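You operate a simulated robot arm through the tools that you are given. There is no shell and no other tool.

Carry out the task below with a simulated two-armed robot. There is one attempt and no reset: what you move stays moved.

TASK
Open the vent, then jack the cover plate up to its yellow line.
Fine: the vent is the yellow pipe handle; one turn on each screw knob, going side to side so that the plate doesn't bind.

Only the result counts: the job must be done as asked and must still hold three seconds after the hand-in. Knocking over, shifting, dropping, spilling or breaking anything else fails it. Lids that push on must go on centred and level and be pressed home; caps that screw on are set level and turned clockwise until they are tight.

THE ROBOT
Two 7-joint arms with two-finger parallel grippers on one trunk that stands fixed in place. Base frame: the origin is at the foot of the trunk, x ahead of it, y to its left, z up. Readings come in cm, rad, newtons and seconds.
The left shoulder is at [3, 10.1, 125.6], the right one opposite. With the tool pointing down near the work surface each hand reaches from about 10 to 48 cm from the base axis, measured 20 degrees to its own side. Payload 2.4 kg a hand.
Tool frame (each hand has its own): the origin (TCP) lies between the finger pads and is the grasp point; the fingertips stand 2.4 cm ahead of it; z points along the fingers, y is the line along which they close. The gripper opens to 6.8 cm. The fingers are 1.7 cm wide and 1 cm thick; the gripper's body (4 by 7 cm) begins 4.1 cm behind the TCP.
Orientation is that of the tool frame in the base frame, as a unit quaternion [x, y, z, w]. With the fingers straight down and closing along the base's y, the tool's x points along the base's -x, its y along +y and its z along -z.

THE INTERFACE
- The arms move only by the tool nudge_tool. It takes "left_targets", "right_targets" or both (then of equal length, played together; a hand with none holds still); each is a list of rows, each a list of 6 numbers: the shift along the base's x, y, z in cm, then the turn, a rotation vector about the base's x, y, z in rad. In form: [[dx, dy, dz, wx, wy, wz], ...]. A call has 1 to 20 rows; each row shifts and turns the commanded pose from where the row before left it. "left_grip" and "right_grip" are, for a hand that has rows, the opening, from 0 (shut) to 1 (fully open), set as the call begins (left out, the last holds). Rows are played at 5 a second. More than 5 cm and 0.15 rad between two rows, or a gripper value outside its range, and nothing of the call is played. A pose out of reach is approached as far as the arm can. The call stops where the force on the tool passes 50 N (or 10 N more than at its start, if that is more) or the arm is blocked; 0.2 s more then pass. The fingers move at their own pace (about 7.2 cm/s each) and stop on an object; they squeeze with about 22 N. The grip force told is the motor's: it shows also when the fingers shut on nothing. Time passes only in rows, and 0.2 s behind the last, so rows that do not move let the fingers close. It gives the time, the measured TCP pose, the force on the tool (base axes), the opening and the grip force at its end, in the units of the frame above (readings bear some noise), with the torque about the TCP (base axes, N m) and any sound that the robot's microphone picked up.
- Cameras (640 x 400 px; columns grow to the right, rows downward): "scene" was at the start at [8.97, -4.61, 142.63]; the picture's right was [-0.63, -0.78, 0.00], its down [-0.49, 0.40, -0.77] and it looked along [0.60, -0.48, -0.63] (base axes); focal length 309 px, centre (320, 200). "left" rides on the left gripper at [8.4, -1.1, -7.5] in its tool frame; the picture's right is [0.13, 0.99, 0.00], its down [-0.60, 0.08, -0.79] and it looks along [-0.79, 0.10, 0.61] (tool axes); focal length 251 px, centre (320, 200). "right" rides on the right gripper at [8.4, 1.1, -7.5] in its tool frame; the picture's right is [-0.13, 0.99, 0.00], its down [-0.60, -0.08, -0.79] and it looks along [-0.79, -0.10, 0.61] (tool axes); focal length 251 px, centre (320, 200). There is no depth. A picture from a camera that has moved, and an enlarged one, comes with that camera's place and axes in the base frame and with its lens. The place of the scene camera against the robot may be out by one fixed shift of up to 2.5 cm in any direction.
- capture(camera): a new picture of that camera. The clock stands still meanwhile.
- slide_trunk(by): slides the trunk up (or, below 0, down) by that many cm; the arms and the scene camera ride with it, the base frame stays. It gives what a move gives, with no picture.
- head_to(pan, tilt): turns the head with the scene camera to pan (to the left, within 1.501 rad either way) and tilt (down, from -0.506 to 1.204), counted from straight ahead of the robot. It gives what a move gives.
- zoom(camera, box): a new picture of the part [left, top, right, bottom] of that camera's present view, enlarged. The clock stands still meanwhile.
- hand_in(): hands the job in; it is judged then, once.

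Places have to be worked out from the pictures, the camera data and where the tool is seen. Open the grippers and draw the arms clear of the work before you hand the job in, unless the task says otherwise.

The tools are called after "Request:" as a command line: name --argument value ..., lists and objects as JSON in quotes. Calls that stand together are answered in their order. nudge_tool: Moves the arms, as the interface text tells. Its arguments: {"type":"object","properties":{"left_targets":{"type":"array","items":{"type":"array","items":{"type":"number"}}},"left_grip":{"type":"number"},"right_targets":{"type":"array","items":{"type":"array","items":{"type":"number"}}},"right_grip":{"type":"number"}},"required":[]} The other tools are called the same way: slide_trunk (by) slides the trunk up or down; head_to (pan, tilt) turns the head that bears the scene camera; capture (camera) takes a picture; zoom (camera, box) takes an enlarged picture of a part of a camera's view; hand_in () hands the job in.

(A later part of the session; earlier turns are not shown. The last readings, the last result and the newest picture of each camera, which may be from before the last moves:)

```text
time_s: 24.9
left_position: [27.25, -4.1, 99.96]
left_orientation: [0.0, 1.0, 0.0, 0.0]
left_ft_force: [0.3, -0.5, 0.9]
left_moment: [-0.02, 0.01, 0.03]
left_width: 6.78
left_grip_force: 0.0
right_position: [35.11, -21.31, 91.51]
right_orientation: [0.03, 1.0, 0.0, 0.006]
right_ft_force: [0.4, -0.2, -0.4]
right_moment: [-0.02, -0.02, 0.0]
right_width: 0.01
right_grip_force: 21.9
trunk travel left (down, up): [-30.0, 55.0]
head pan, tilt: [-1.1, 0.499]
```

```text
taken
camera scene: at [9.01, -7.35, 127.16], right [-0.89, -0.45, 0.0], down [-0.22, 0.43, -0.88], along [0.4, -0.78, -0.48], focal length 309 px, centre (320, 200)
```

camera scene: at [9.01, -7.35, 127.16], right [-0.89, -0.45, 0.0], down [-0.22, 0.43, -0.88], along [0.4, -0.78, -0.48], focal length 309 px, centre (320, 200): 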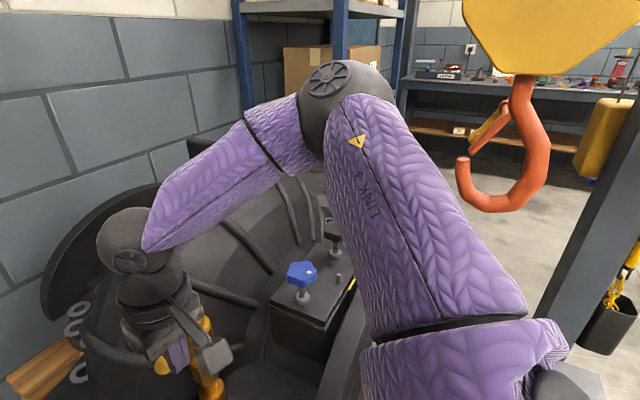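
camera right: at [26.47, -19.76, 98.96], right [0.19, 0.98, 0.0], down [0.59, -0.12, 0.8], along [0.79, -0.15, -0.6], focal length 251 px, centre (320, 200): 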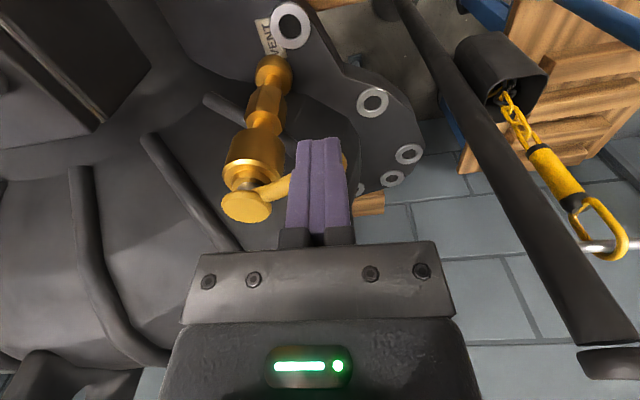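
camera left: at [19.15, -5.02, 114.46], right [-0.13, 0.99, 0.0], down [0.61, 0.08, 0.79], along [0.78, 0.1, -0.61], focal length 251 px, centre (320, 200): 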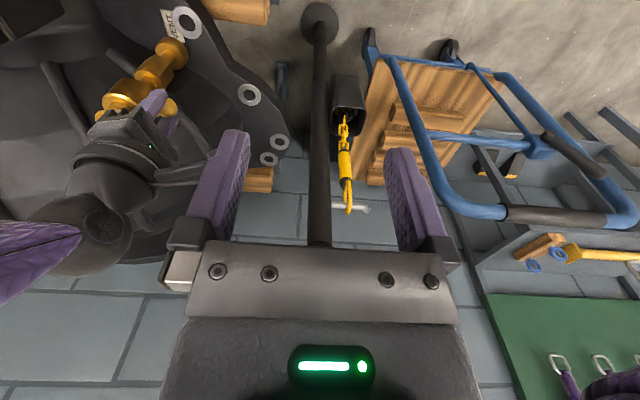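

The closed fingers stand just short of the ball. I lower 4 cm beside it and push forward gradually.

Request:
nudge_tool --right_targets '[[0, 0, -2, 0, 0, 0], [0, 0, -2, 0, 0, 0], [0.8, 0, 0, 0, 0, 0], [0.8, 0, 0, 0, 0, 0], [0.8, 0.1, 0, 0, 0, 0], [0.7, 0.2, 0, 0, 0, 0], [0.7, 0.2, 0, 0, 0, 0], [0, 0, 0, 0, 0, 0]]' --right_grip 0.0

Request:
capture --camera "right"

Request:
zoom --camera "left" --box '[0, 0, 240, 150]'

```text
time_s: 26.7
left_position: [27.25, -4.07, 100.1]
left_orientation: [0.0, 1.0, -0.001, 0.0]
left_ft_force: [-0.8, 0.4, 0.4]
left_moment: [-0.04, 0.0, 0.03]
left_width: 6.82
left_grip_force: 0.0
right_position: [38.74, -20.88, 87.62]
right_orientation: [0.03, 1.0, 0.0, 0.007]
right_ft_force: [0.0, 0.0, 0.3]
right_moment: [-0.02, 0.03, 0.01]
right_width: 0.0
right_grip_force: 21.8
trunk travel left (down, up): [-30.0, 55.0]
head pan, tilt: [-1.1, 0.499]
```

```text
taken
camera right: at [30.28, -19.2, 95.02], right [0.19, 0.98, 0.0], down [0.59, -0.12, 0.8], along [0.79, -0.15, -0.6], focal length 251 px, centre (320, 200)
```

right: 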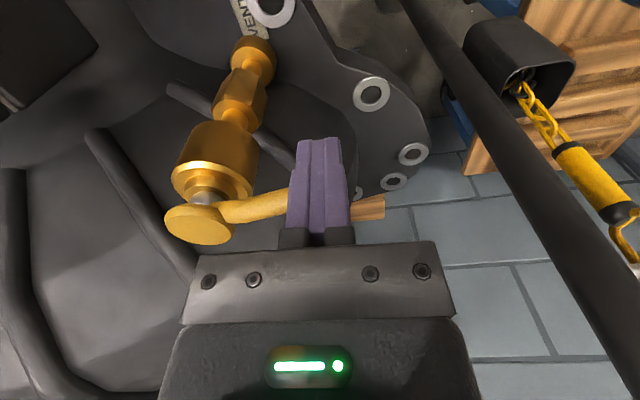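

```text
2.67 times, centred on (120, 75) of left
camera zoom: at [18.94, -5.08, 107.51], right [-0.13, 0.99, 0.0], down [0.6, 0.08, 0.79], along [0.79, 0.1, -0.61], focal length 670 px, centre (853, 533)
```

zoom: 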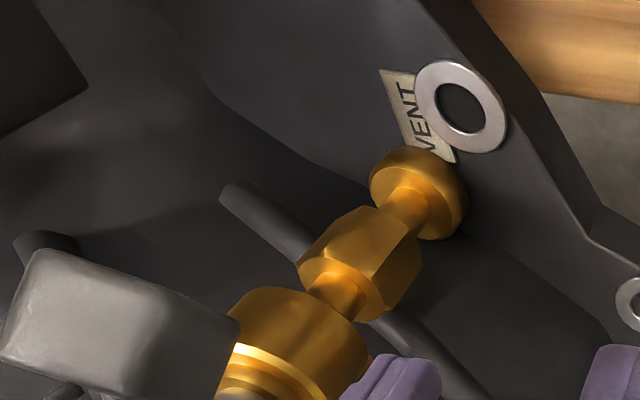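

The lever is being carried round with almost no force. I keep pushing in small steps until it meets its stop or the reach ends.

Request:
nudge_tool --right_targets '[[0.6, 0.1, 0, 0, 0, 0], [0.6, 0, 0, 0, 0, 0], [0.6, 0, 0, 0, 0, 0], [0.6, 0, 0, 0, 0, 0], [0, 0, 0, 0, 0, 0]]'

Request:
capture --camera "right"

```text
time_s: 27.9
left_position: [26.88, -4.15, 100.25]
left_orientation: [0.0, 1.0, 0.0, 0.002]
left_ft_force: [0.7, -0.1, -0.2]
left_moment: [-0.03, 0.0, 0.03]
left_width: 6.82
left_grip_force: 0.1
right_position: [40.76, -20.61, 87.58]
right_orientation: [0.031, 1.0, 0.0, 0.004]
right_ft_force: [-45.3, 7.4, -8.8]
right_moment: [0.34, 0.47, 0.08]
right_width: 0.02
right_grip_force: 22.2
trunk travel left (down, up): [-30.0, 55.0]
head pan, tilt: [-1.1, 0.499]
```

```text
taken
camera right: at [32.17, -19.07, 95.03], right [0.19, 0.98, 0.0], down [0.59, -0.11, 0.8], along [0.78, -0.15, -0.6], focal length 251 px, centre (320, 200)
```

right: 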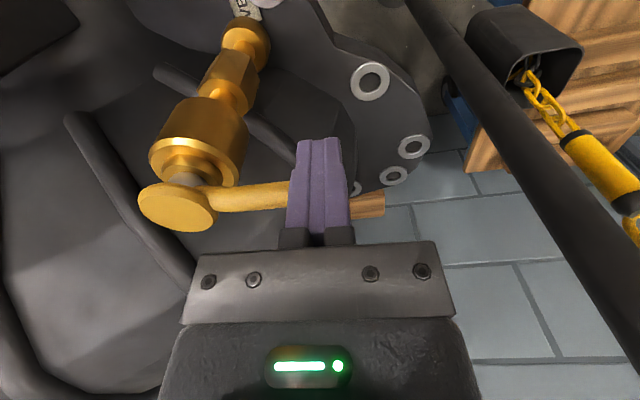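

A firm 45 N stop: the lever has reached the end of its travel on the open side. I back off, rise, and look.

Request:
nudge_tool --right_targets '[[-1, 0, 0, 0, 0, 0], [-2, 0, 1, 0, 0, 0], [-2, 0, 2, 0, 0, 0], [-2, -0.5, 3, 0, 0, 0], [-1.5, -1, 3, 0, 0, 0], [0, -2, 3, 0, 0, 0], [0, 0, 0, 0, 0, 0]]'

Request:
capture --camera "right"

Request:
head_to --pan -0.85 --tilt 0.75

Request:
capture --camera "scene"

```text
time_s: 29.5
left_position: [27.31, -3.98, 99.97]
left_orientation: [-0.001, 1.0, 0.0, -0.001]
left_ft_force: [-0.4, -0.9, 1.1]
left_moment: [0.03, 0.03, -0.01]
left_width: 6.79
left_grip_force: 0.0
right_position: [32.7, -24.2, 99.64]
right_orientation: [0.029, 1.0, 0.0, 0.006]
right_ft_force: [-0.7, 0.0, -0.3]
right_moment: [0.0, 0.01, 0.03]
right_width: 0.01
right_grip_force: 22.0
trunk travel left (down, up): [-30.0, 55.0]
head pan, tilt: [-1.1, 0.499]
```

```text
taken
camera right: at [24.18, -22.66, 107.02], right [0.19, 0.98, 0.0], down [0.59, -0.12, 0.8], along [0.79, -0.15, -0.6], focal length 251 px, centre (320, 200)
```

right: 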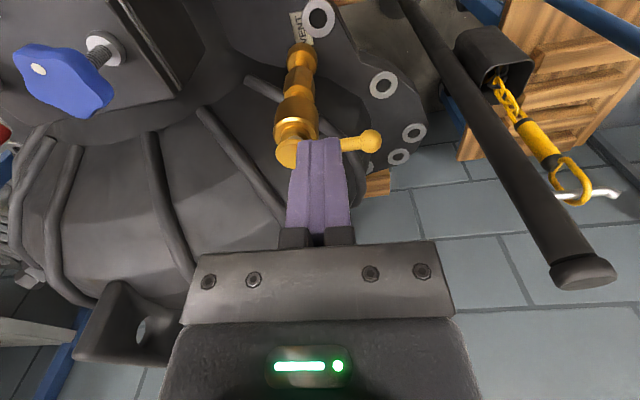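

```text
time_s: 30.2
left_position: [27.33, -4.18, 100.03]
left_orientation: [0.0, 1.0, 0.0, 0.0]
left_ft_force: [0.4, 0.9, 0.0]
left_moment: [0.0, -0.04, 0.01]
left_width: 6.81
left_grip_force: 0.0
right_position: [32.91, -24.31, 99.67]
right_orientation: [0.03, 1.0, 0.001, 0.006]
right_ft_force: [-0.2, 0.7, 0.3]
right_moment: [-0.01, 0.01, 0.02]
right_width: 0.0
right_grip_force: 21.9
trunk travel left (down, up): [-30.0, 55.0]
head pan, tilt: [-0.85, 0.75]
```

```text
taken
camera scene: at [10.35, -5.48, 124.97], right [-0.75, -0.66, 0.0], down [-0.45, 0.51, -0.73], along [0.48, -0.55, -0.68], focal length 309 px, centre (320, 200)
```

scene: 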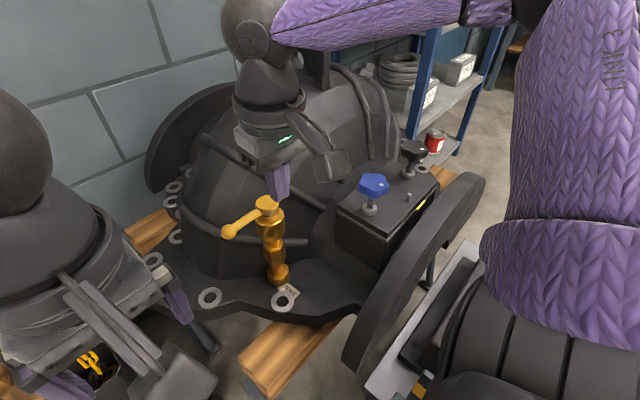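

The lever now stands crosswise at its stop, so the vent is open. Now I zoom on the knobs from this lower view to refine their places.

Request:
zoom --camera "scene" --box '[320, 120, 480, 280]'

Request:
nudge_tool --right_targets '[[-1, -3, 0.5, 0, 0, 0], [-1, -3, 0.5, 0, 0, 0], [-1, -3, 0.5, 0, 0, 0], [-1, -3, 0, 0, 0, 0], [-1, -2, 0, 0, 0, 0], [0, 0, 0, 0, 0, 0]]' --right_grip 1.0

Request:
capture --camera "right"

```text
2.50 times, centred on (400, 200) of scene
camera zoom: at [10.35, -5.48, 124.97], right [-0.75, -0.66, 0.0], down [-0.45, 0.51, -0.73], along [0.48, -0.55, -0.68], focal length 774 px, centre (120, 200)
```

zoom: 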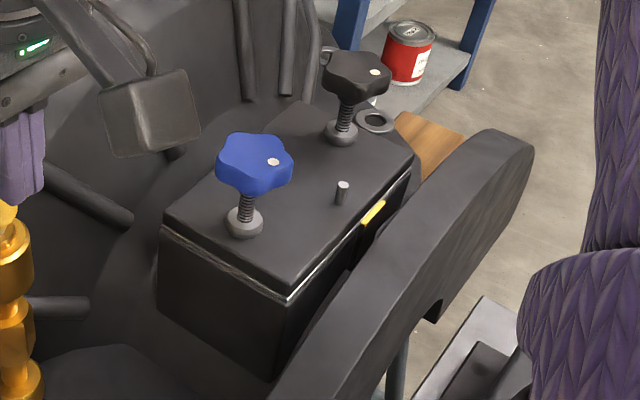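

```text
time_s: 31.6
left_position: [27.3, -4.2, 99.94]
left_orientation: [0.0, 1.0, 0.0, 0.0]
left_ft_force: [0.1, 0.6, -0.2]
left_moment: [-0.01, 0.01, 0.02]
left_width: 6.78
left_grip_force: 0.1
right_position: [27.71, -38.53, 101.01]
right_orientation: [0.029, 1.0, 0.001, 0.006]
right_ft_force: [-0.1, 1.2, -0.3]
right_moment: [0.04, -0.02, 0.02]
right_width: 6.78
right_grip_force: 0.1
trunk travel left (down, up): [-30.0, 55.0]
head pan, tilt: [-0.85, 0.75]
```

```text
taken
camera right: at [19.14, -36.82, 108.49], right [0.19, 0.98, 0.0], down [0.59, -0.12, 0.8], along [0.79, -0.15, -0.6], focal length 251 px, centre (320, 200)
```

right: 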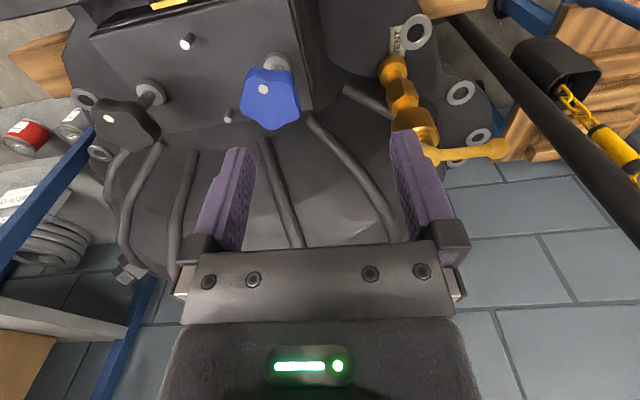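

The blue knob's top works out at [29.8, -42.9, 89.4] and the black one's at [29.7, -56.6, 89.9]. I bring the open right hand straight over the blue knob, turned a little to have room for a clockwise stroke.

Request:
nudge_tool --right_targets '[[0.5, -1, -1, 0, 0, 0], [0.5, -1, -1, 0, 0, 0], [0.5, -1, -1, 0, 0, 0], [0.6, -1.3, -1, 0, 0, 0], [0, 0, -1, 0, 0, 0], [0, 0, 0, 0, 0, 0]]' --right_grip 1.0

Request:
capture --camera "right"

Request:
capture --camera "scene"

```text
time_s: 33.0
left_position: [27.44, -4.03, 100.1]
left_orientation: [0.0, 1.0, 0.0, 0.001]
left_ft_force: [0.2, -0.1, -0.5]
left_moment: [0.03, -0.02, 0.01]
left_width: 6.79
left_grip_force: 0.0
right_position: [29.69, -42.65, 95.95]
right_orientation: [0.03, 1.0, 0.0, 0.006]
right_ft_force: [0.8, -0.1, 0.0]
right_moment: [-0.02, 0.0, -0.02]
right_width: 6.8
right_grip_force: 0.1
trunk travel left (down, up): [-30.0, 55.0]
head pan, tilt: [-0.85, 0.75]
```

```text
taken
camera right: at [21.28, -40.89, 103.36], right [0.19, 0.98, 0.0], down [0.59, -0.12, 0.8], along [0.79, -0.15, -0.6], focal length 251 px, centre (320, 200)
```

right: 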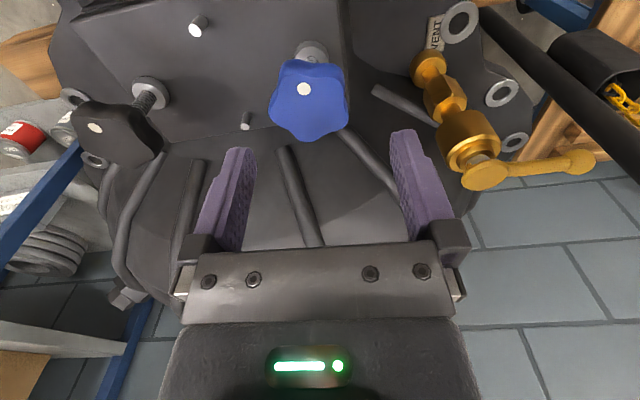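

```text
taken
camera scene: at [10.34, -5.47, 124.97], right [-0.75, -0.66, 0.0], down [-0.45, 0.51, -0.73], along [0.48, -0.55, -0.68], focal length 309 px, centre (320, 200)
```

scene: 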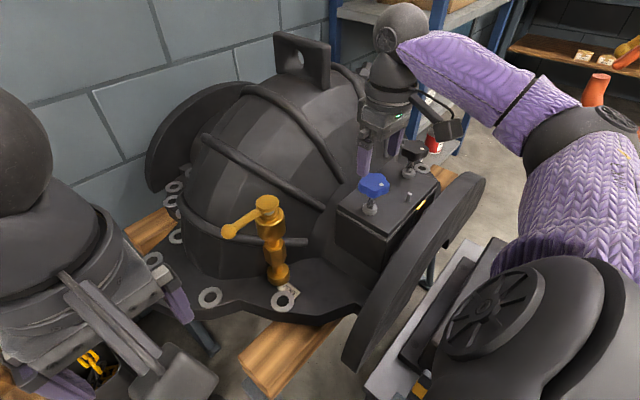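

The blue knob lies under the hand, about 0.5 cm further in -y. I turn the hand +0.6 rad, centre it at about [29.6, -43.2] and descend so that the pads are level with the knob.

Request:
nudge_tool --right_targets '[[-0.1, -0.3, 0, 0, 0, 0.15], [0, -0.25, 0, 0, 0, 0.15], [0, 0, -1.5, 0, 0, 0.15], [0, 0, -1.5, 0, 0, 0.15], [0, 0, 0, 0, 0, 0]]'

Request:
capture --camera "right"

Request:
zoom --camera "scene" --box '[320, 100, 480, 260]'

```text
time_s: 34.2
left_position: [27.31, -4.09, 100.07]
left_orientation: [0.001, 1.0, 0.0, 0.001]
left_ft_force: [0.1, -0.1, 0.9]
left_moment: [0.01, 0.0, -0.01]
left_width: 6.81
left_grip_force: 0.0
right_position: [29.68, -43.15, 93.1]
right_orientation: [-0.266, 0.964, 0.003, 0.006]
right_ft_force: [0.7, -0.3, -0.5]
right_moment: [0.02, -0.01, 0.01]
right_width: 6.8
right_grip_force: 0.0
trunk travel left (down, up): [-30.0, 55.0]
head pan, tilt: [-0.85, 0.75]
```

```text
taken
camera right: at [21.73, -46.55, 100.45], right [-0.4, 0.92, 0.0], down [0.55, 0.24, 0.8], along [0.73, 0.32, -0.6], focal length 251 px, centre (320, 200)
```

right: 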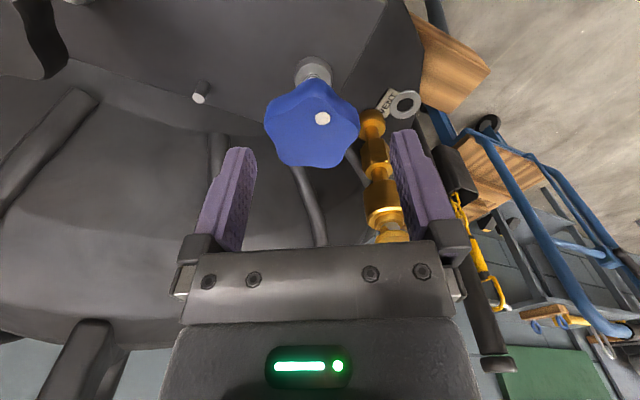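

```text
2.50 times, centred on (400, 180) of scene
camera zoom: at [10.35, -5.48, 124.97], right [-0.75, -0.66, 0.0], down [-0.45, 0.51, -0.73], along [0.48, -0.55, -0.68], focal length 774 px, centre (120, 250)
```

zoom: 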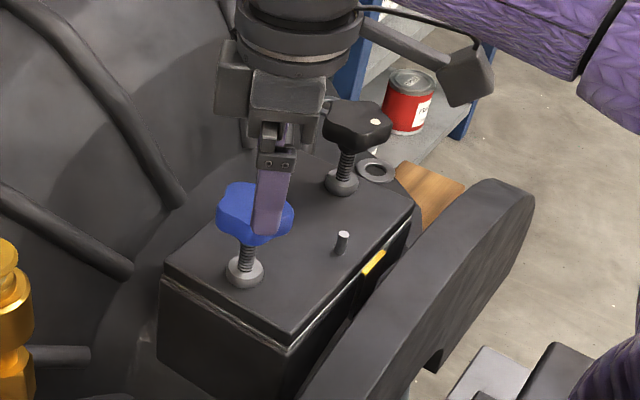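

The knob is about 0.5 cm off-centre between the fingers. I correct that and go lower to check again before straddling it.

Request:
nudge_tool --right_targets '[[0.15, -0.4, 0, 0, 0, 0], [0, 0, -0.8, 0, 0, 0], [0, 0, 0, 0, 0, 0]]'

Request:
capture --camera "right"

```text
time_s: 35.0
left_position: [27.26, -4.17, 99.97]
left_orientation: [-0.001, 1.0, 0.0, 0.0]
left_ft_force: [0.8, 0.0, -0.6]
left_moment: [0.04, 0.0, -0.01]
left_width: 6.79
left_grip_force: 0.0
right_position: [30.04, -43.5, 92.38]
right_orientation: [-0.267, 0.964, 0.002, 0.006]
right_ft_force: [-0.8, -0.1, -0.7]
right_moment: [-0.04, -0.03, -0.01]
right_width: 6.8
right_grip_force: 0.0
trunk travel left (down, up): [-30.0, 55.0]
head pan, tilt: [-0.85, 0.75]
```

```text
taken
camera right: at [21.89, -46.94, 99.72], right [-0.4, 0.92, 0.0], down [0.55, 0.24, 0.8], along [0.73, 0.32, -0.6], focal length 251 px, centre (320, 200)
```

right: 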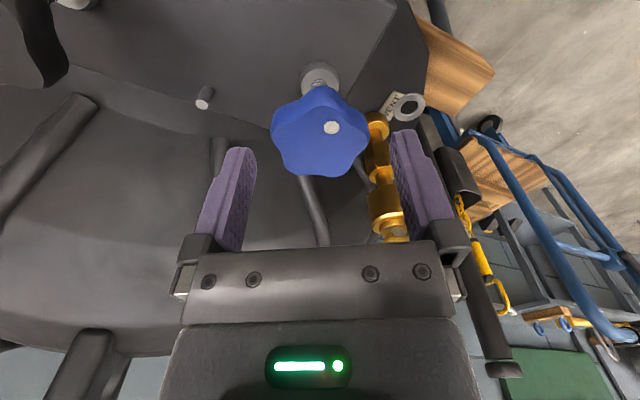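

The knob is now centred sideways. I shift a touch back and lower 4 cm so that the pads straddle it.

Request:
nudge_tool --right_targets '[[-0.2, -0.1, -1, 0, 0, 0], [0, 0, -1, 0, 0, 0], [0, 0, -1, 0, 0, 0], [0, 0, -1, 0, 0, 0], [0, 0, 0, 0, 0, 0]]'

Request:
capture --camera "right"

Request:
zoom --camera "scene" --box '[320, 120, 480, 280]'

```text
time_s: 36.2
left_position: [27.37, -4.23, 100.13]
left_orientation: [0.0, 1.0, 0.0, -0.001]
left_ft_force: [-0.1, 0.2, 0.1]
left_moment: [-0.03, -0.01, 0.02]
left_width: 6.79
left_grip_force: 0.0
right_position: [29.79, -43.57, 88.19]
right_orientation: [-0.267, 0.964, 0.002, 0.005]
right_ft_force: [0.2, 0.7, 0.2]
right_moment: [0.0, 0.0, 0.0]
right_width: 6.8
right_grip_force: 0.0
trunk travel left (down, up): [-30.0, 55.0]
head pan, tilt: [-0.85, 0.75]
```

```text
taken
camera right: at [21.79, -47.03, 95.66], right [-0.4, 0.92, 0.0], down [0.55, 0.24, 0.8], along [0.73, 0.32, -0.6], focal length 251 px, centre (320, 200)
```

right: 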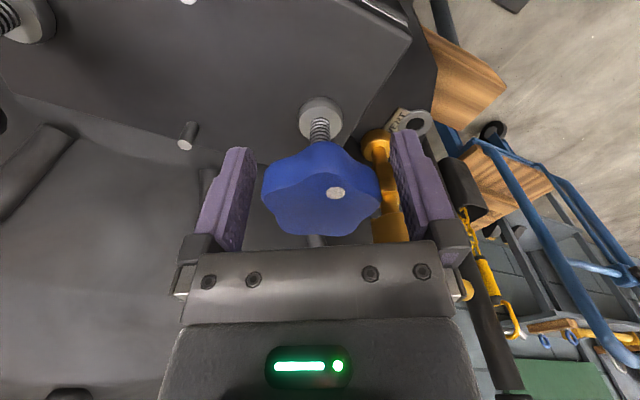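

```text
2.50 times, centred on (400, 200) of scene
camera zoom: at [10.35, -5.48, 124.97], right [-0.75, -0.66, 0.0], down [-0.45, 0.51, -0.73], along [0.48, -0.55, -0.68], focal length 774 px, centre (120, 200)
```

zoom: 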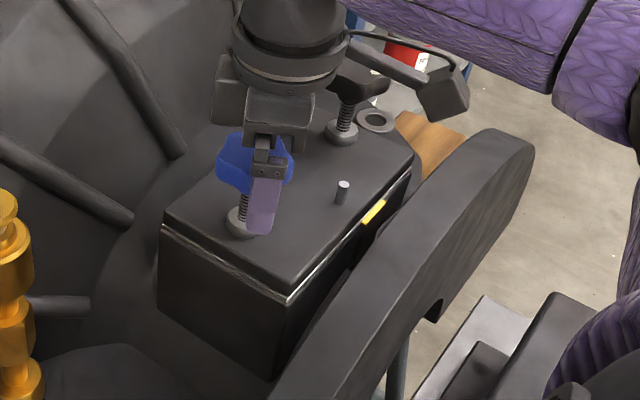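

The pads straddle the knob at its mid-height. I take a baseline picture of the plate edge and yellow mark, then close the grip.

Request:
zoom --camera "scene" --box '[370, 175, 450, 225]'

Request:
nudge_tool --right_targets '[[0, 0, 0, 0, 0, 0], [0, 0, 0, 0, 0, 0], [0, 0, 0, 0, 0, 0]]' --right_grip 0.0

Request:
capture --camera "right"

```text
8.00 times, centred on (410, 200) of scene
camera zoom: at [10.35, -5.48, 124.97], right [-0.75, -0.66, 0.0], down [-0.45, 0.51, -0.73], along [0.48, -0.55, -0.68], focal length 2475 px, centre (-400, 200)
```

zoom: 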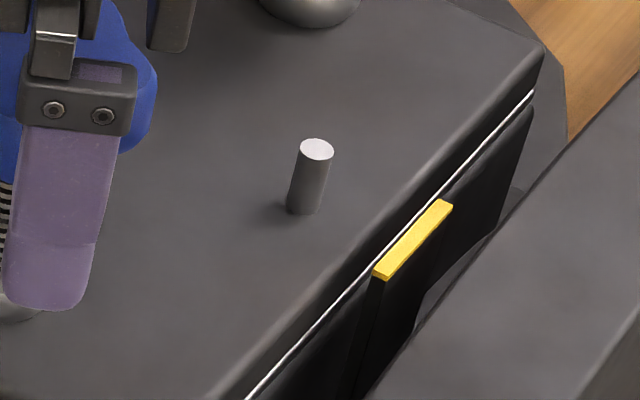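

```text
time_s: 37.0
left_position: [27.29, -4.27, 100.1]
left_orientation: [0.0, 1.0, 0.0, 0.0]
left_ft_force: [0.1, 1.0, -0.1]
left_moment: [0.02, 0.0, -0.01]
left_width: 6.82
left_grip_force: 0.0
right_position: [29.67, -43.67, 88.28]
right_orientation: [-0.266, 0.964, 0.002, 0.006]
right_ft_force: [3.8, -4.5, 1.1]
right_moment: [-0.17, -0.07, -0.07]
right_width: 4.9
right_grip_force: 45.5
trunk travel left (down, up): [-30.0, 55.0]
head pan, tilt: [-0.85, 0.75]
```

```text
taken
camera right: at [21.82, -47.08, 95.66], right [-0.4, 0.92, 0.0], down [0.55, 0.24, 0.8], along [0.73, 0.32, -0.6], focal length 251 px, centre (320, 200)
```

right: 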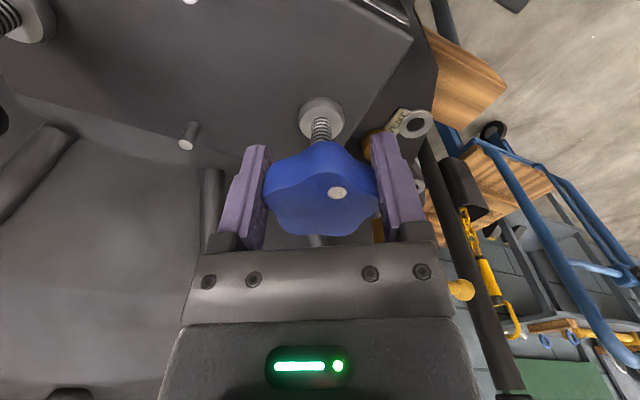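

The knob is held well (4.9 cm wide, low side force). I turn it clockwise a little and watch the torque.

Request:
nudge_tool --right_targets '[[0, 0, 0, 0, 0, -0.1], [0, 0, 0, 0, 0, -0.1], [0, 0, 0, 0, 0, -0.1], [0, 0, 0, 0, 0, 0]]'

Request:
zoom --camera "scene" --box '[320, 150, 480, 250]'

Request:
capture --camera "right"

```text
time_s: 38.0
left_position: [27.35, -4.03, 100.06]
left_orientation: [0.0, 1.0, -0.001, 0.0]
left_ft_force: [0.6, -0.1, 0.3]
left_moment: [0.03, -0.03, -0.03]
left_width: 6.82
left_grip_force: 0.1
right_position: [29.81, -43.51, 88.26]
right_orientation: [-0.119, 0.993, 0.002, 0.006]
right_ft_force: [-3.2, 11.4, -10.7]
right_moment: [0.25, -0.89, 0.09]
right_width: 4.92
right_grip_force: 45.0
trunk travel left (down, up): [-30.0, 55.0]
head pan, tilt: [-0.85, 0.75]
```

```text
4.00 times, centred on (400, 200) of scene
camera zoom: at [10.34, -5.38, 124.96], right [-0.75, -0.66, 0.0], down [-0.45, 0.51, -0.73], along [0.48, -0.55, -0.68], focal length 1238 px, centre (0, 200)
```

zoom: 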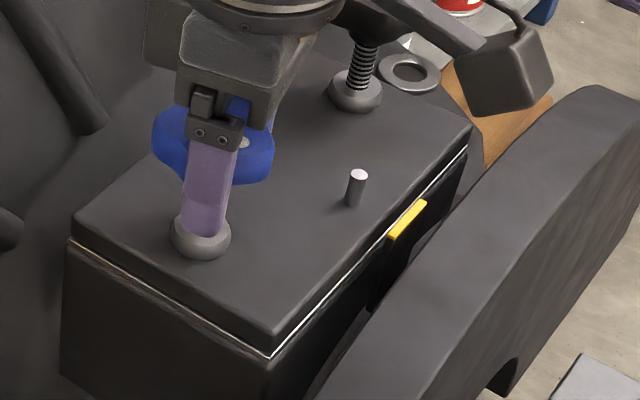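

```text
taken
camera right: at [21.09, -44.41, 95.67], right [-0.11, 0.99, 0.01], down [0.6, 0.06, 0.8], along [0.79, 0.09, -0.6], focal length 251 px, centre (320, 200)
```

right: 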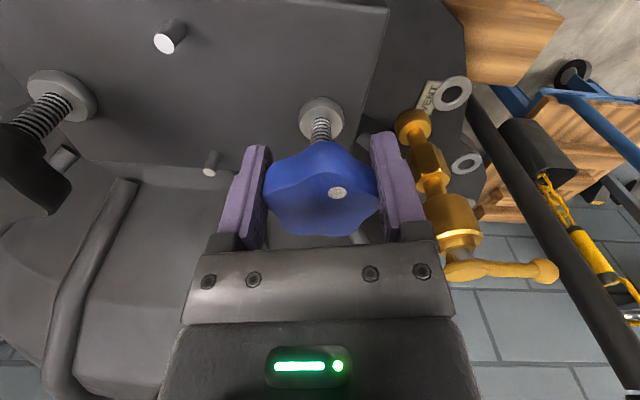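

The knob turns with the hand, clockwise, at low torque. I complete this stroke to about 1.2 rad.

Request:
nudge_tool --right_targets '[[0, 0, 0, 0, 0, -0.13], [0, 0, 0, 0, 0, -0.13], [0, 0, 0, 0, 0, -0.13], [0, 0, 0, 0, 0, -0.13], [0, 0, 0, 0, 0, -0.13], [0, 0, 0, 0, 0, -0.13], [0, 0, 0, 0, 0, -0.13], [0, 0, 0, 0, 0, 0]]'

Request:
zoom --camera "scene" --box '[320, 150, 480, 250]'

Request:
capture --camera "right"

```text
time_s: 39.0
left_position: [27.31, -4.03, 100.1]
left_orientation: [0.001, 1.0, -0.001, 0.0]
left_ft_force: [0.2, -0.5, -0.3]
left_moment: [-0.02, 0.01, 0.01]
left_width: 6.81
left_grip_force: 0.1
right_position: [29.56, -43.14, 88.21]
right_orientation: [0.097, 0.995, 0.005, 0.005]
right_ft_force: [6.2, 24.7, -1.9]
right_moment: [0.54, -0.8, 0.2]
right_width: 4.9
right_grip_force: 44.8
trunk travel left (down, up): [-30.0, 55.0]
head pan, tilt: [-0.85, 0.75]
stopped in row 4 (right hand): the force on the tool passed its limit at 52 N (the readings are from after the stop); the commanded pose is now the measured one
```

```text
4.00 times, centred on (400, 200) of scene
camera zoom: at [10.45, -5.18, 125.01], right [-0.75, -0.66, 0.0], down [-0.45, 0.51, -0.73], along [0.48, -0.55, -0.68], focal length 1238 px, centre (0, 200)
```

zoom: 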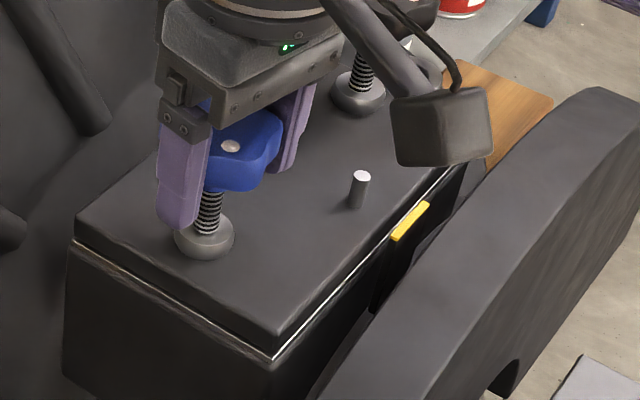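

```text
taken
camera right: at [21.44, -40.49, 95.7], right [0.32, 0.95, 0.01], down [0.57, -0.2, 0.8], along [0.76, -0.25, -0.6], focal length 251 px, centre (320, 200)
```

right: 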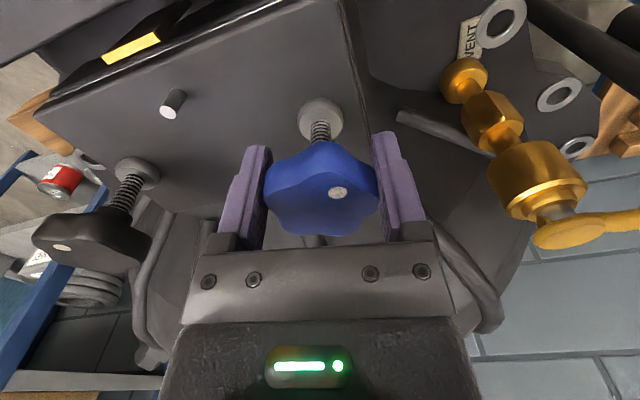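

The side force built up because the hand's centre is off the knob's true axis along the finger-width direction. I release and regrip here, which gives a second centring line.

Request:
nudge_tool --right_targets '[[0, 0, 0, 0, 0, 0], [0, 0, 0, 0, 0, 0]]' --right_grip 0.85

Request:
capture --camera "right"

Request:
zoom --camera "scene" --box '[320, 150, 480, 250]'

Request:
nudge_tool --right_targets '[[0, 0, 0, 0, 0, 0], [0, 0, 0, 0, 0, 0], [0, 0, 0, 0, 0, 0]]' --right_grip 0.0

```text
time_s: 39.6
left_position: [27.35, -4.08, 100.13]
left_orientation: [0.0, 1.0, 0.0, 0.001]
left_ft_force: [0.6, 0.6, 0.4]
left_moment: [0.02, -0.01, -0.01]
left_width: 6.81
left_grip_force: 0.0
right_position: [29.63, -43.42, 88.2]
right_orientation: [0.098, 0.995, 0.002, 0.005]
right_ft_force: [0.1, -0.9, 0.2]
right_moment: [-0.01, -0.01, 0.02]
right_width: 5.81
right_grip_force: 0.0
trunk travel left (down, up): [-30.0, 55.0]
head pan, tilt: [-0.85, 0.75]
```

```text
taken
camera right: at [21.38, -40.76, 95.61], right [0.32, 0.95, 0.01], down [0.57, -0.2, 0.8], along [0.76, -0.25, -0.6], focal length 251 px, centre (320, 200)
```

right: 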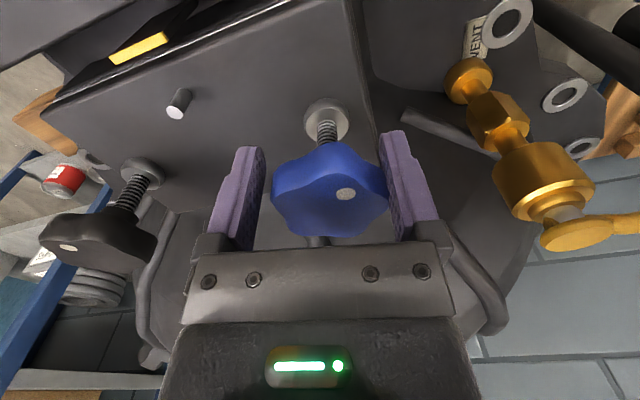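

```text
4.00 times, centred on (400, 200) of scene
camera zoom: at [10.34, -5.51, 124.97], right [-0.75, -0.66, 0.0], down [-0.45, 0.51, -0.73], along [0.48, -0.55, -0.68], focal length 1238 px, centre (0, 200)
```

zoom: 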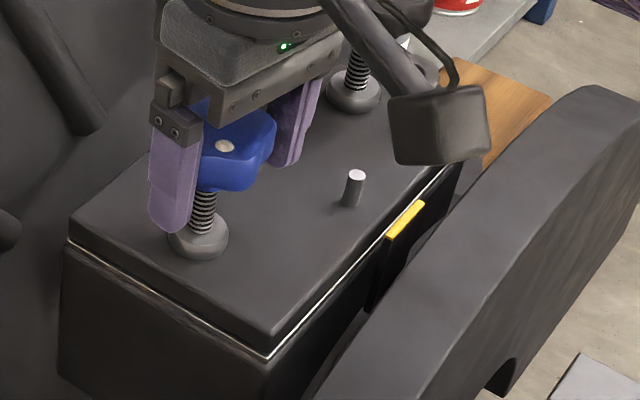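

```text
time_s: 40.4
left_position: [27.46, -3.97, 100.03]
left_orientation: [0.001, 1.0, -0.002, 0.0]
left_ft_force: [0.6, 0.5, 0.0]
left_moment: [0.0, -0.01, -0.02]
left_width: 6.79
left_grip_force: 0.1
right_position: [29.73, -43.25, 88.24]
right_orientation: [0.097, 0.995, 0.004, 0.004]
right_ft_force: [6.0, 37.6, -15.7]
right_moment: [0.07, -0.67, 0.33]
right_width: 4.88
right_grip_force: 45.2
trunk travel left (down, up): [-30.0, 55.0]
head pan, tilt: [-0.85, 0.75]
```

Still 38 N of side force, so the axis lies further towards +y. I open, shift +0.4 cm in y, and regrip.

Request:
nudge_tool --right_targets '[[0, 0, 0, 0, 0, 0], [0, 0.3, 0, 0, 0, 0], [0, 0, 0, 0, 0, 0]]' --right_grip 0.85

Request:
nudge_tool --right_targets '[[0, 0, 0, 0, 0, 0], [0, 0, 0, 0, 0, 0], [0, 0, 0, 0, 0, 0]]' --right_grip 0.0

```text
time_s: 41.2
left_position: [27.25, -4.2, 100.18]
left_orientation: [0.001, 1.0, 0.001, 0.001]
left_ft_force: [0.1, 0.5, -0.4]
left_moment: [0.01, 0.0, 0.03]
left_width: 6.81
left_grip_force: 0.0
right_position: [29.67, -43.3, 88.24]
right_orientation: [0.099, 0.995, 0.004, 0.004]
right_ft_force: [-0.2, -0.1, -0.7]
right_moment: [-0.01, 0.03, 0.0]
right_width: 5.78
right_grip_force: 0.1
trunk travel left (down, up): [-30.0, 55.0]
head pan, tilt: [-0.85, 0.75]
```

```text
time_s: 42.0
left_position: [27.26, -4.02, 100.0]
left_orientation: [0.0, 1.0, 0.0, 0.0]
left_ft_force: [-0.8, 0.2, -0.2]
left_moment: [0.0, -0.01, 0.01]
left_width: 6.8
left_grip_force: 0.2
right_position: [29.67, -43.13, 88.28]
right_orientation: [0.097, 0.995, 0.004, 0.004]
right_ft_force: [-1.5, 11.5, -5.5]
right_moment: [0.19, 0.22, 0.11]
right_width: 4.91
right_grip_force: 45.3
trunk travel left (down, up): [-30.0, 55.0]
head pan, tilt: [-0.85, 0.75]
```

Combining both centring lines with the knob's outline, the axis is at about [30.45, -43.2]. I open, move onto that axis, and regrip in the same heading to check the force.

Request:
nudge_tool --right_targets '[[0, 0, 0, 0, 0, 0], [0.4, 0, 0, 0, 0, 0], [0.35, 0, 0, 0, 0, 0], [0, 0, 0, 0, 0, 0]]' --right_grip 0.85

Request:
capture --camera "right"

Request:
nudge_tool --right_targets '[[0, 0, 0, 0, 0, 0], [0, 0, 0, 0, 0, 0], [0, 0, 0, 0, 0, 0]]' --right_grip 0.0

```text
time_s: 43.0
left_position: [27.24, -4.22, 99.98]
left_orientation: [0.001, 1.0, 0.0, -0.001]
left_ft_force: [-0.6, -0.2, 0.5]
left_moment: [0.03, 0.01, 0.01]
left_width: 6.79
left_grip_force: 0.1
right_position: [30.44, -43.31, 88.34]
right_orientation: [0.098, 0.995, 0.003, 0.004]
right_ft_force: [0.1, 0.4, -0.1]
right_moment: [0.01, -0.03, -0.03]
right_width: 5.8
right_grip_force: 0.0
trunk travel left (down, up): [-30.0, 55.0]
head pan, tilt: [-0.85, 0.75]
```

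```text
taken
camera right: at [22.15, -40.54, 95.64], right [0.32, 0.95, 0.01], down [0.57, -0.2, 0.8], along [0.76, -0.25, -0.6], focal length 251 px, centre (320, 200)
```

right: 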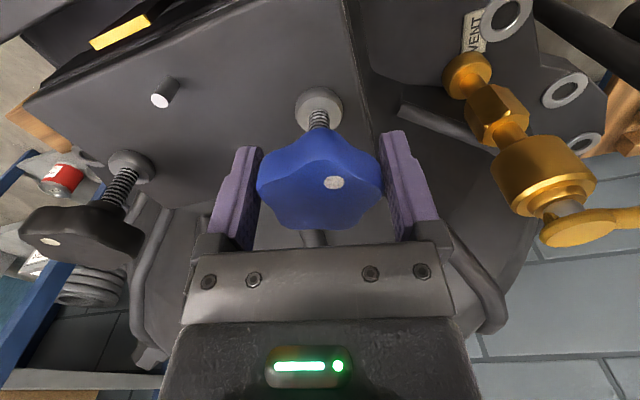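

```text
time_s: 43.8
left_position: [27.16, -4.23, 100.04]
left_orientation: [0.001, 1.0, 0.0, 0.0]
left_ft_force: [-0.1, -0.5, -0.7]
left_moment: [-0.03, 0.03, -0.06]
left_width: 6.8
left_grip_force: 0.0
right_position: [30.43, -43.27, 88.2]
right_orientation: [0.098, 0.995, 0.003, 0.004]
right_ft_force: [1.0, -2.7, 1.1]
right_moment: [-0.14, 0.12, 0.01]
right_width: 4.9
right_grip_force: 45.3
trunk travel left (down, up): [-30.0, 55.0]
head pan, tilt: [-0.85, 0.75]
```

Now almost no side force. I continue the clockwise turn about this axis.

Request:
nudge_tool --right_targets '[[0, 0, 0, 0, 0, -0.1], [0, 0, 0, 0, 0, -0.1], [0, 0, 0, 0, 0, -0.1], [0, 0, 0, 0, 0, -0.1], [0, 0, 0, 0, 0, 0]]'

Request:
zoom --camera "scene" --box '[320, 150, 480, 250]'

Request:
capture --camera "right"

```text
time_s: 45.0
left_position: [27.29, -4.19, 100.0]
left_orientation: [0.0, 1.0, 0.0, -0.001]
left_ft_force: [0.2, -0.1, -0.3]
left_moment: [-0.01, -0.03, -0.01]
left_width: 6.79
left_grip_force: 0.2
right_position: [30.42, -43.14, 88.2]
right_orientation: [0.294, 0.956, 0.004, 0.005]
right_ft_force: [5.0, -2.4, 4.8]
right_moment: [0.37, 0.02, -0.01]
right_width: 4.89
right_grip_force: 45.0
trunk travel left (down, up): [-30.0, 55.0]
head pan, tilt: [-0.85, 0.75]
```

```text
4.00 times, centred on (400, 200) of scene
camera zoom: at [10.39, -5.47, 124.97], right [-0.75, -0.66, 0.0], down [-0.45, 0.51, -0.73], along [0.48, -0.55, -0.68], focal length 1238 px, centre (0, 200)
```

zoom: 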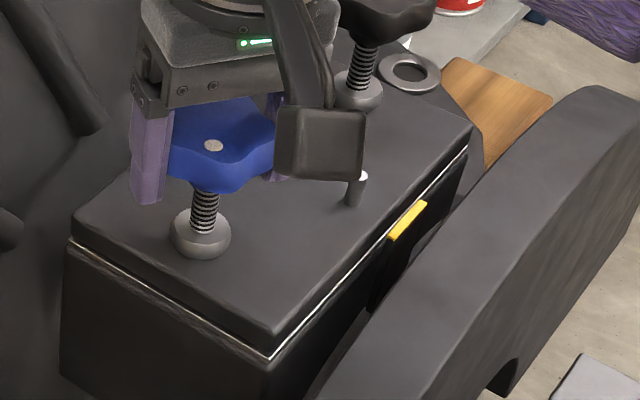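

```text
taken
camera right: at [23.84, -37.57, 95.63], right [0.66, 0.75, 0.01], down [0.45, -0.41, 0.8], along [0.6, -0.53, -0.6], focal length 251 px, centre (320, 200)
```

right: 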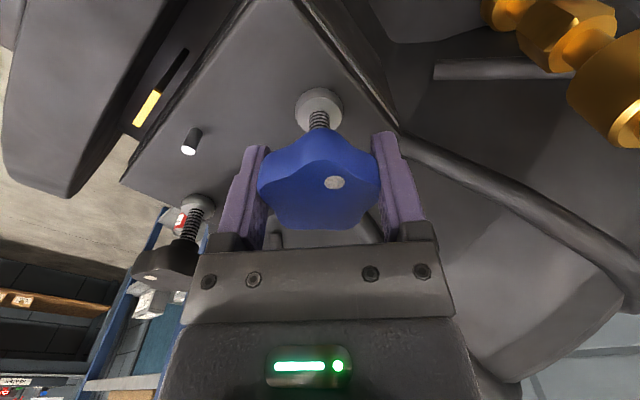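

The turning works smoothly. I open, swing the hand back 1.26 rad (one lobe pitch), and regrip for the next clockwise stroke.

Request:
nudge_tool --right_targets '[[0, 0, 0, 0, 0, 0], [0, 0, 0, 0, 0, 0], [0, 0, 0, 0, 0, 0.14], [0, 0, 0, 0, 0, 0.14], [0, 0, 0, 0, 0, 0.14], [0, 0, 0, 0, 0, 0.14], [0, 0, 0, 0, 0, 0.14], [0, 0, 0, 0, 0, 0.14], [0, 0, 0, 0, 0, 0.14], [0, 0, 0, 0, 0, 0.14], [0, 0, 0, 0, 0, 0.14], [0, 0, 0, 0, 0, 0]]' --right_grip 1.0

Request:
zoom --camera "scene" --box '[320, 150, 480, 250]'

Request:
nudge_tool --right_targets '[[0, 0, 0, 0, 0, 0], [0, 0, 0, 0, 0, 0], [0, 0, 0, 0, 0, 0]]' --right_grip 0.0

Request:
capture --camera "right"

```text
time_s: 47.6
left_position: [27.28, -4.23, 99.93]
left_orientation: [0.001, 1.0, 0.0, 0.0]
left_ft_force: [-0.1, -0.5, 0.1]
left_moment: [0.02, -0.01, -0.01]
left_width: 6.78
left_grip_force: 0.1
right_position: [30.33, -43.27, 88.22]
right_orientation: [-0.326, 0.945, 0.005, 0.003]
right_ft_force: [-0.7, -0.5, 0.3]
right_moment: [0.03, 0.01, 0.0]
right_width: 6.79
right_grip_force: 0.1
trunk travel left (down, up): [-30.0, 55.0]
head pan, tilt: [-0.85, 0.75]
```

```text
4.00 times, centred on (400, 200) of scene
camera zoom: at [10.35, -5.48, 124.97], right [-0.75, -0.66, 0.0], down [-0.45, 0.51, -0.73], along [0.48, -0.55, -0.68], focal length 1238 px, centre (0, 200)
```

zoom: 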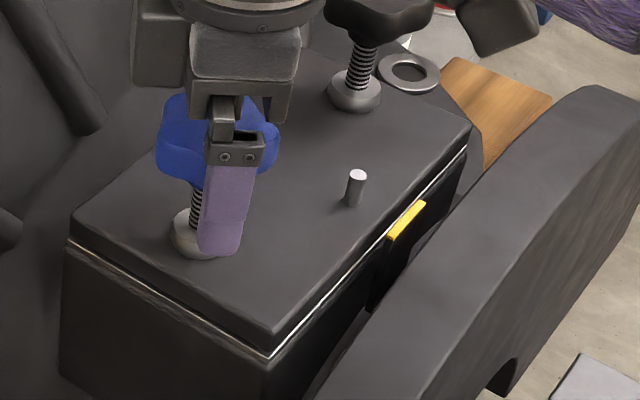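

```text
time_s: 48.4
left_position: [27.38, -4.18, 100.08]
left_orientation: [0.001, 1.0, 0.002, -0.001]
left_ft_force: [1.2, -0.1, -0.3]
left_moment: [-0.02, -0.01, 0.02]
left_width: 6.8
left_grip_force: 0.1
right_position: [30.43, -43.39, 88.06]
right_orientation: [-0.325, 0.946, 0.004, 0.003]
right_ft_force: [9.5, -12.1, 5.3]
right_moment: [-0.5, -0.16, 0.0]
right_width: 4.94
right_grip_force: 45.1
trunk travel left (down, up): [-30.0, 55.0]
head pan, tilt: [-0.85, 0.75]
```

```text
taken
camera right: at [22.95, -47.71, 95.59], right [-0.51, 0.86, 0.01], down [0.52, 0.3, 0.8], along [0.69, 0.41, -0.6], focal length 251 px, centre (320, 200)
```

right: 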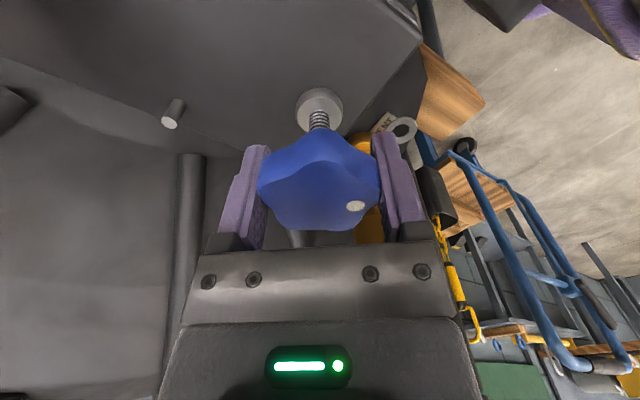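

A slight side force; I shift 0.1 cm and run the second clockwise stroke of 1.26 rad.

Request:
nudge_tool --right_targets '[[0.1, -0.08, 0, 0, 0, 0], [0, 0, 0, 0, 0, -0.126], [0, 0, 0, 0, 0, -0.126], [0, 0, 0, 0, 0, -0.126], [0, 0, 0, 0, 0, -0.126], [0, 0, 0, 0, 0, -0.126], [0, 0, 0, 0, 0, -0.126], [0, 0, 0, 0, 0, -0.126], [0, 0, 0, 0, 0, -0.126], [0, 0, 0, 0, 0, -0.126], [0, 0, 0, 0, 0, -0.126], [0, 0, 0, 0, 0, 0]]'

Request:
zoom --camera "scene" --box '[320, 150, 480, 250]'

Request:
capture --camera "right"

```text
time_s: 51.0
left_position: [27.22, -4.13, 100.02]
left_orientation: [0.0, 1.0, 0.0, 0.0]
left_ft_force: [-0.7, -0.2, 0.2]
left_moment: [0.02, 0.03, 0.05]
left_width: 6.81
left_grip_force: 0.0
right_position: [30.47, -43.21, 88.19]
right_orientation: [0.294, 0.956, 0.003, 0.004]
right_ft_force: [-1.9, 5.2, -6.9]
right_moment: [0.63, -0.03, -0.05]
right_width: 4.91
right_grip_force: 44.9
trunk travel left (down, up): [-30.0, 55.0]
head pan, tilt: [-0.85, 0.75]
```

```text
4.00 times, centred on (400, 200) of scene
camera zoom: at [10.35, -5.46, 124.96], right [-0.75, -0.66, 0.0], down [-0.45, 0.51, -0.73], along [0.48, -0.55, -0.68], focal length 1238 px, centre (0, 200)
```

zoom: 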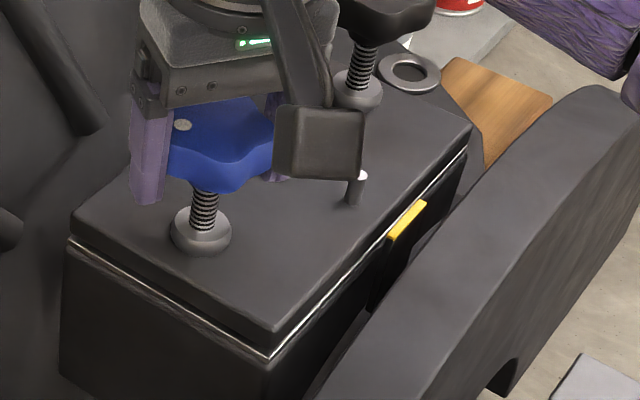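

```text
taken
camera right: at [23.86, -37.57, 95.61], right [0.66, 0.75, 0.01], down [0.45, -0.41, 0.8], along [0.6, -0.53, -0.6], focal length 251 px, centre (320, 200)
```

right: 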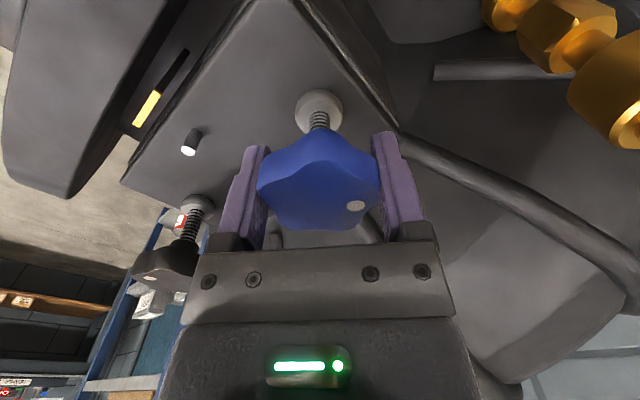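

The stroke went well (about 0.38 turn in total). I compare the plate's edge against the baseline view.

Request:
zoom --camera "scene" --box '[370, 175, 450, 225]'

Request:
zoom --camera "scene" --box '[330, 200, 410, 250]'

```text
8.00 times, centred on (410, 200) of scene
camera zoom: at [10.35, -5.46, 124.96], right [-0.75, -0.66, 0.0], down [-0.45, 0.51, -0.73], along [0.48, -0.55, -0.68], focal length 2475 px, centre (-400, 200)
```

zoom: 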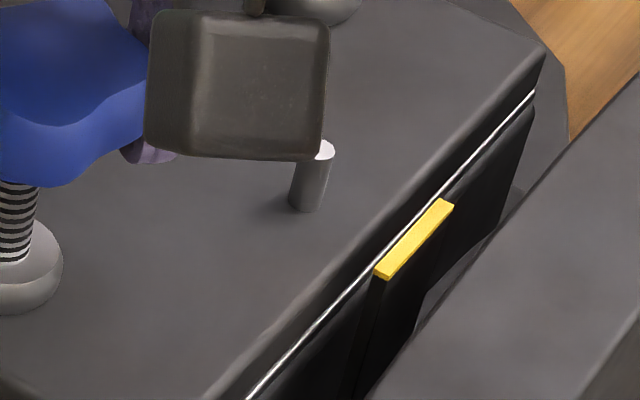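

```text
8.00 times, centred on (370, 225) of scene
camera zoom: at [10.35, -5.46, 124.96], right [-0.75, -0.66, 0.0], down [-0.45, 0.51, -0.73], along [0.48, -0.55, -0.68], focal length 2475 px, centre (-80, 0)
```

zoom: 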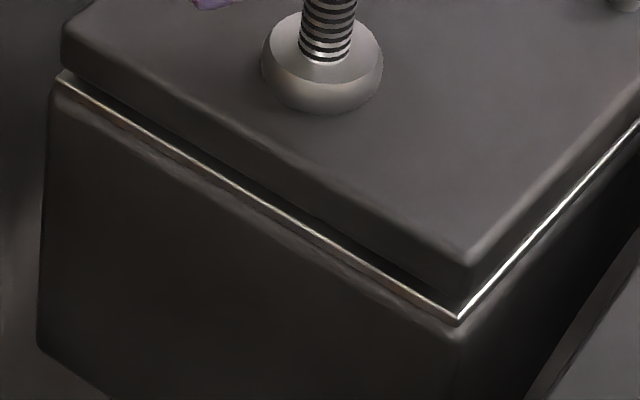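

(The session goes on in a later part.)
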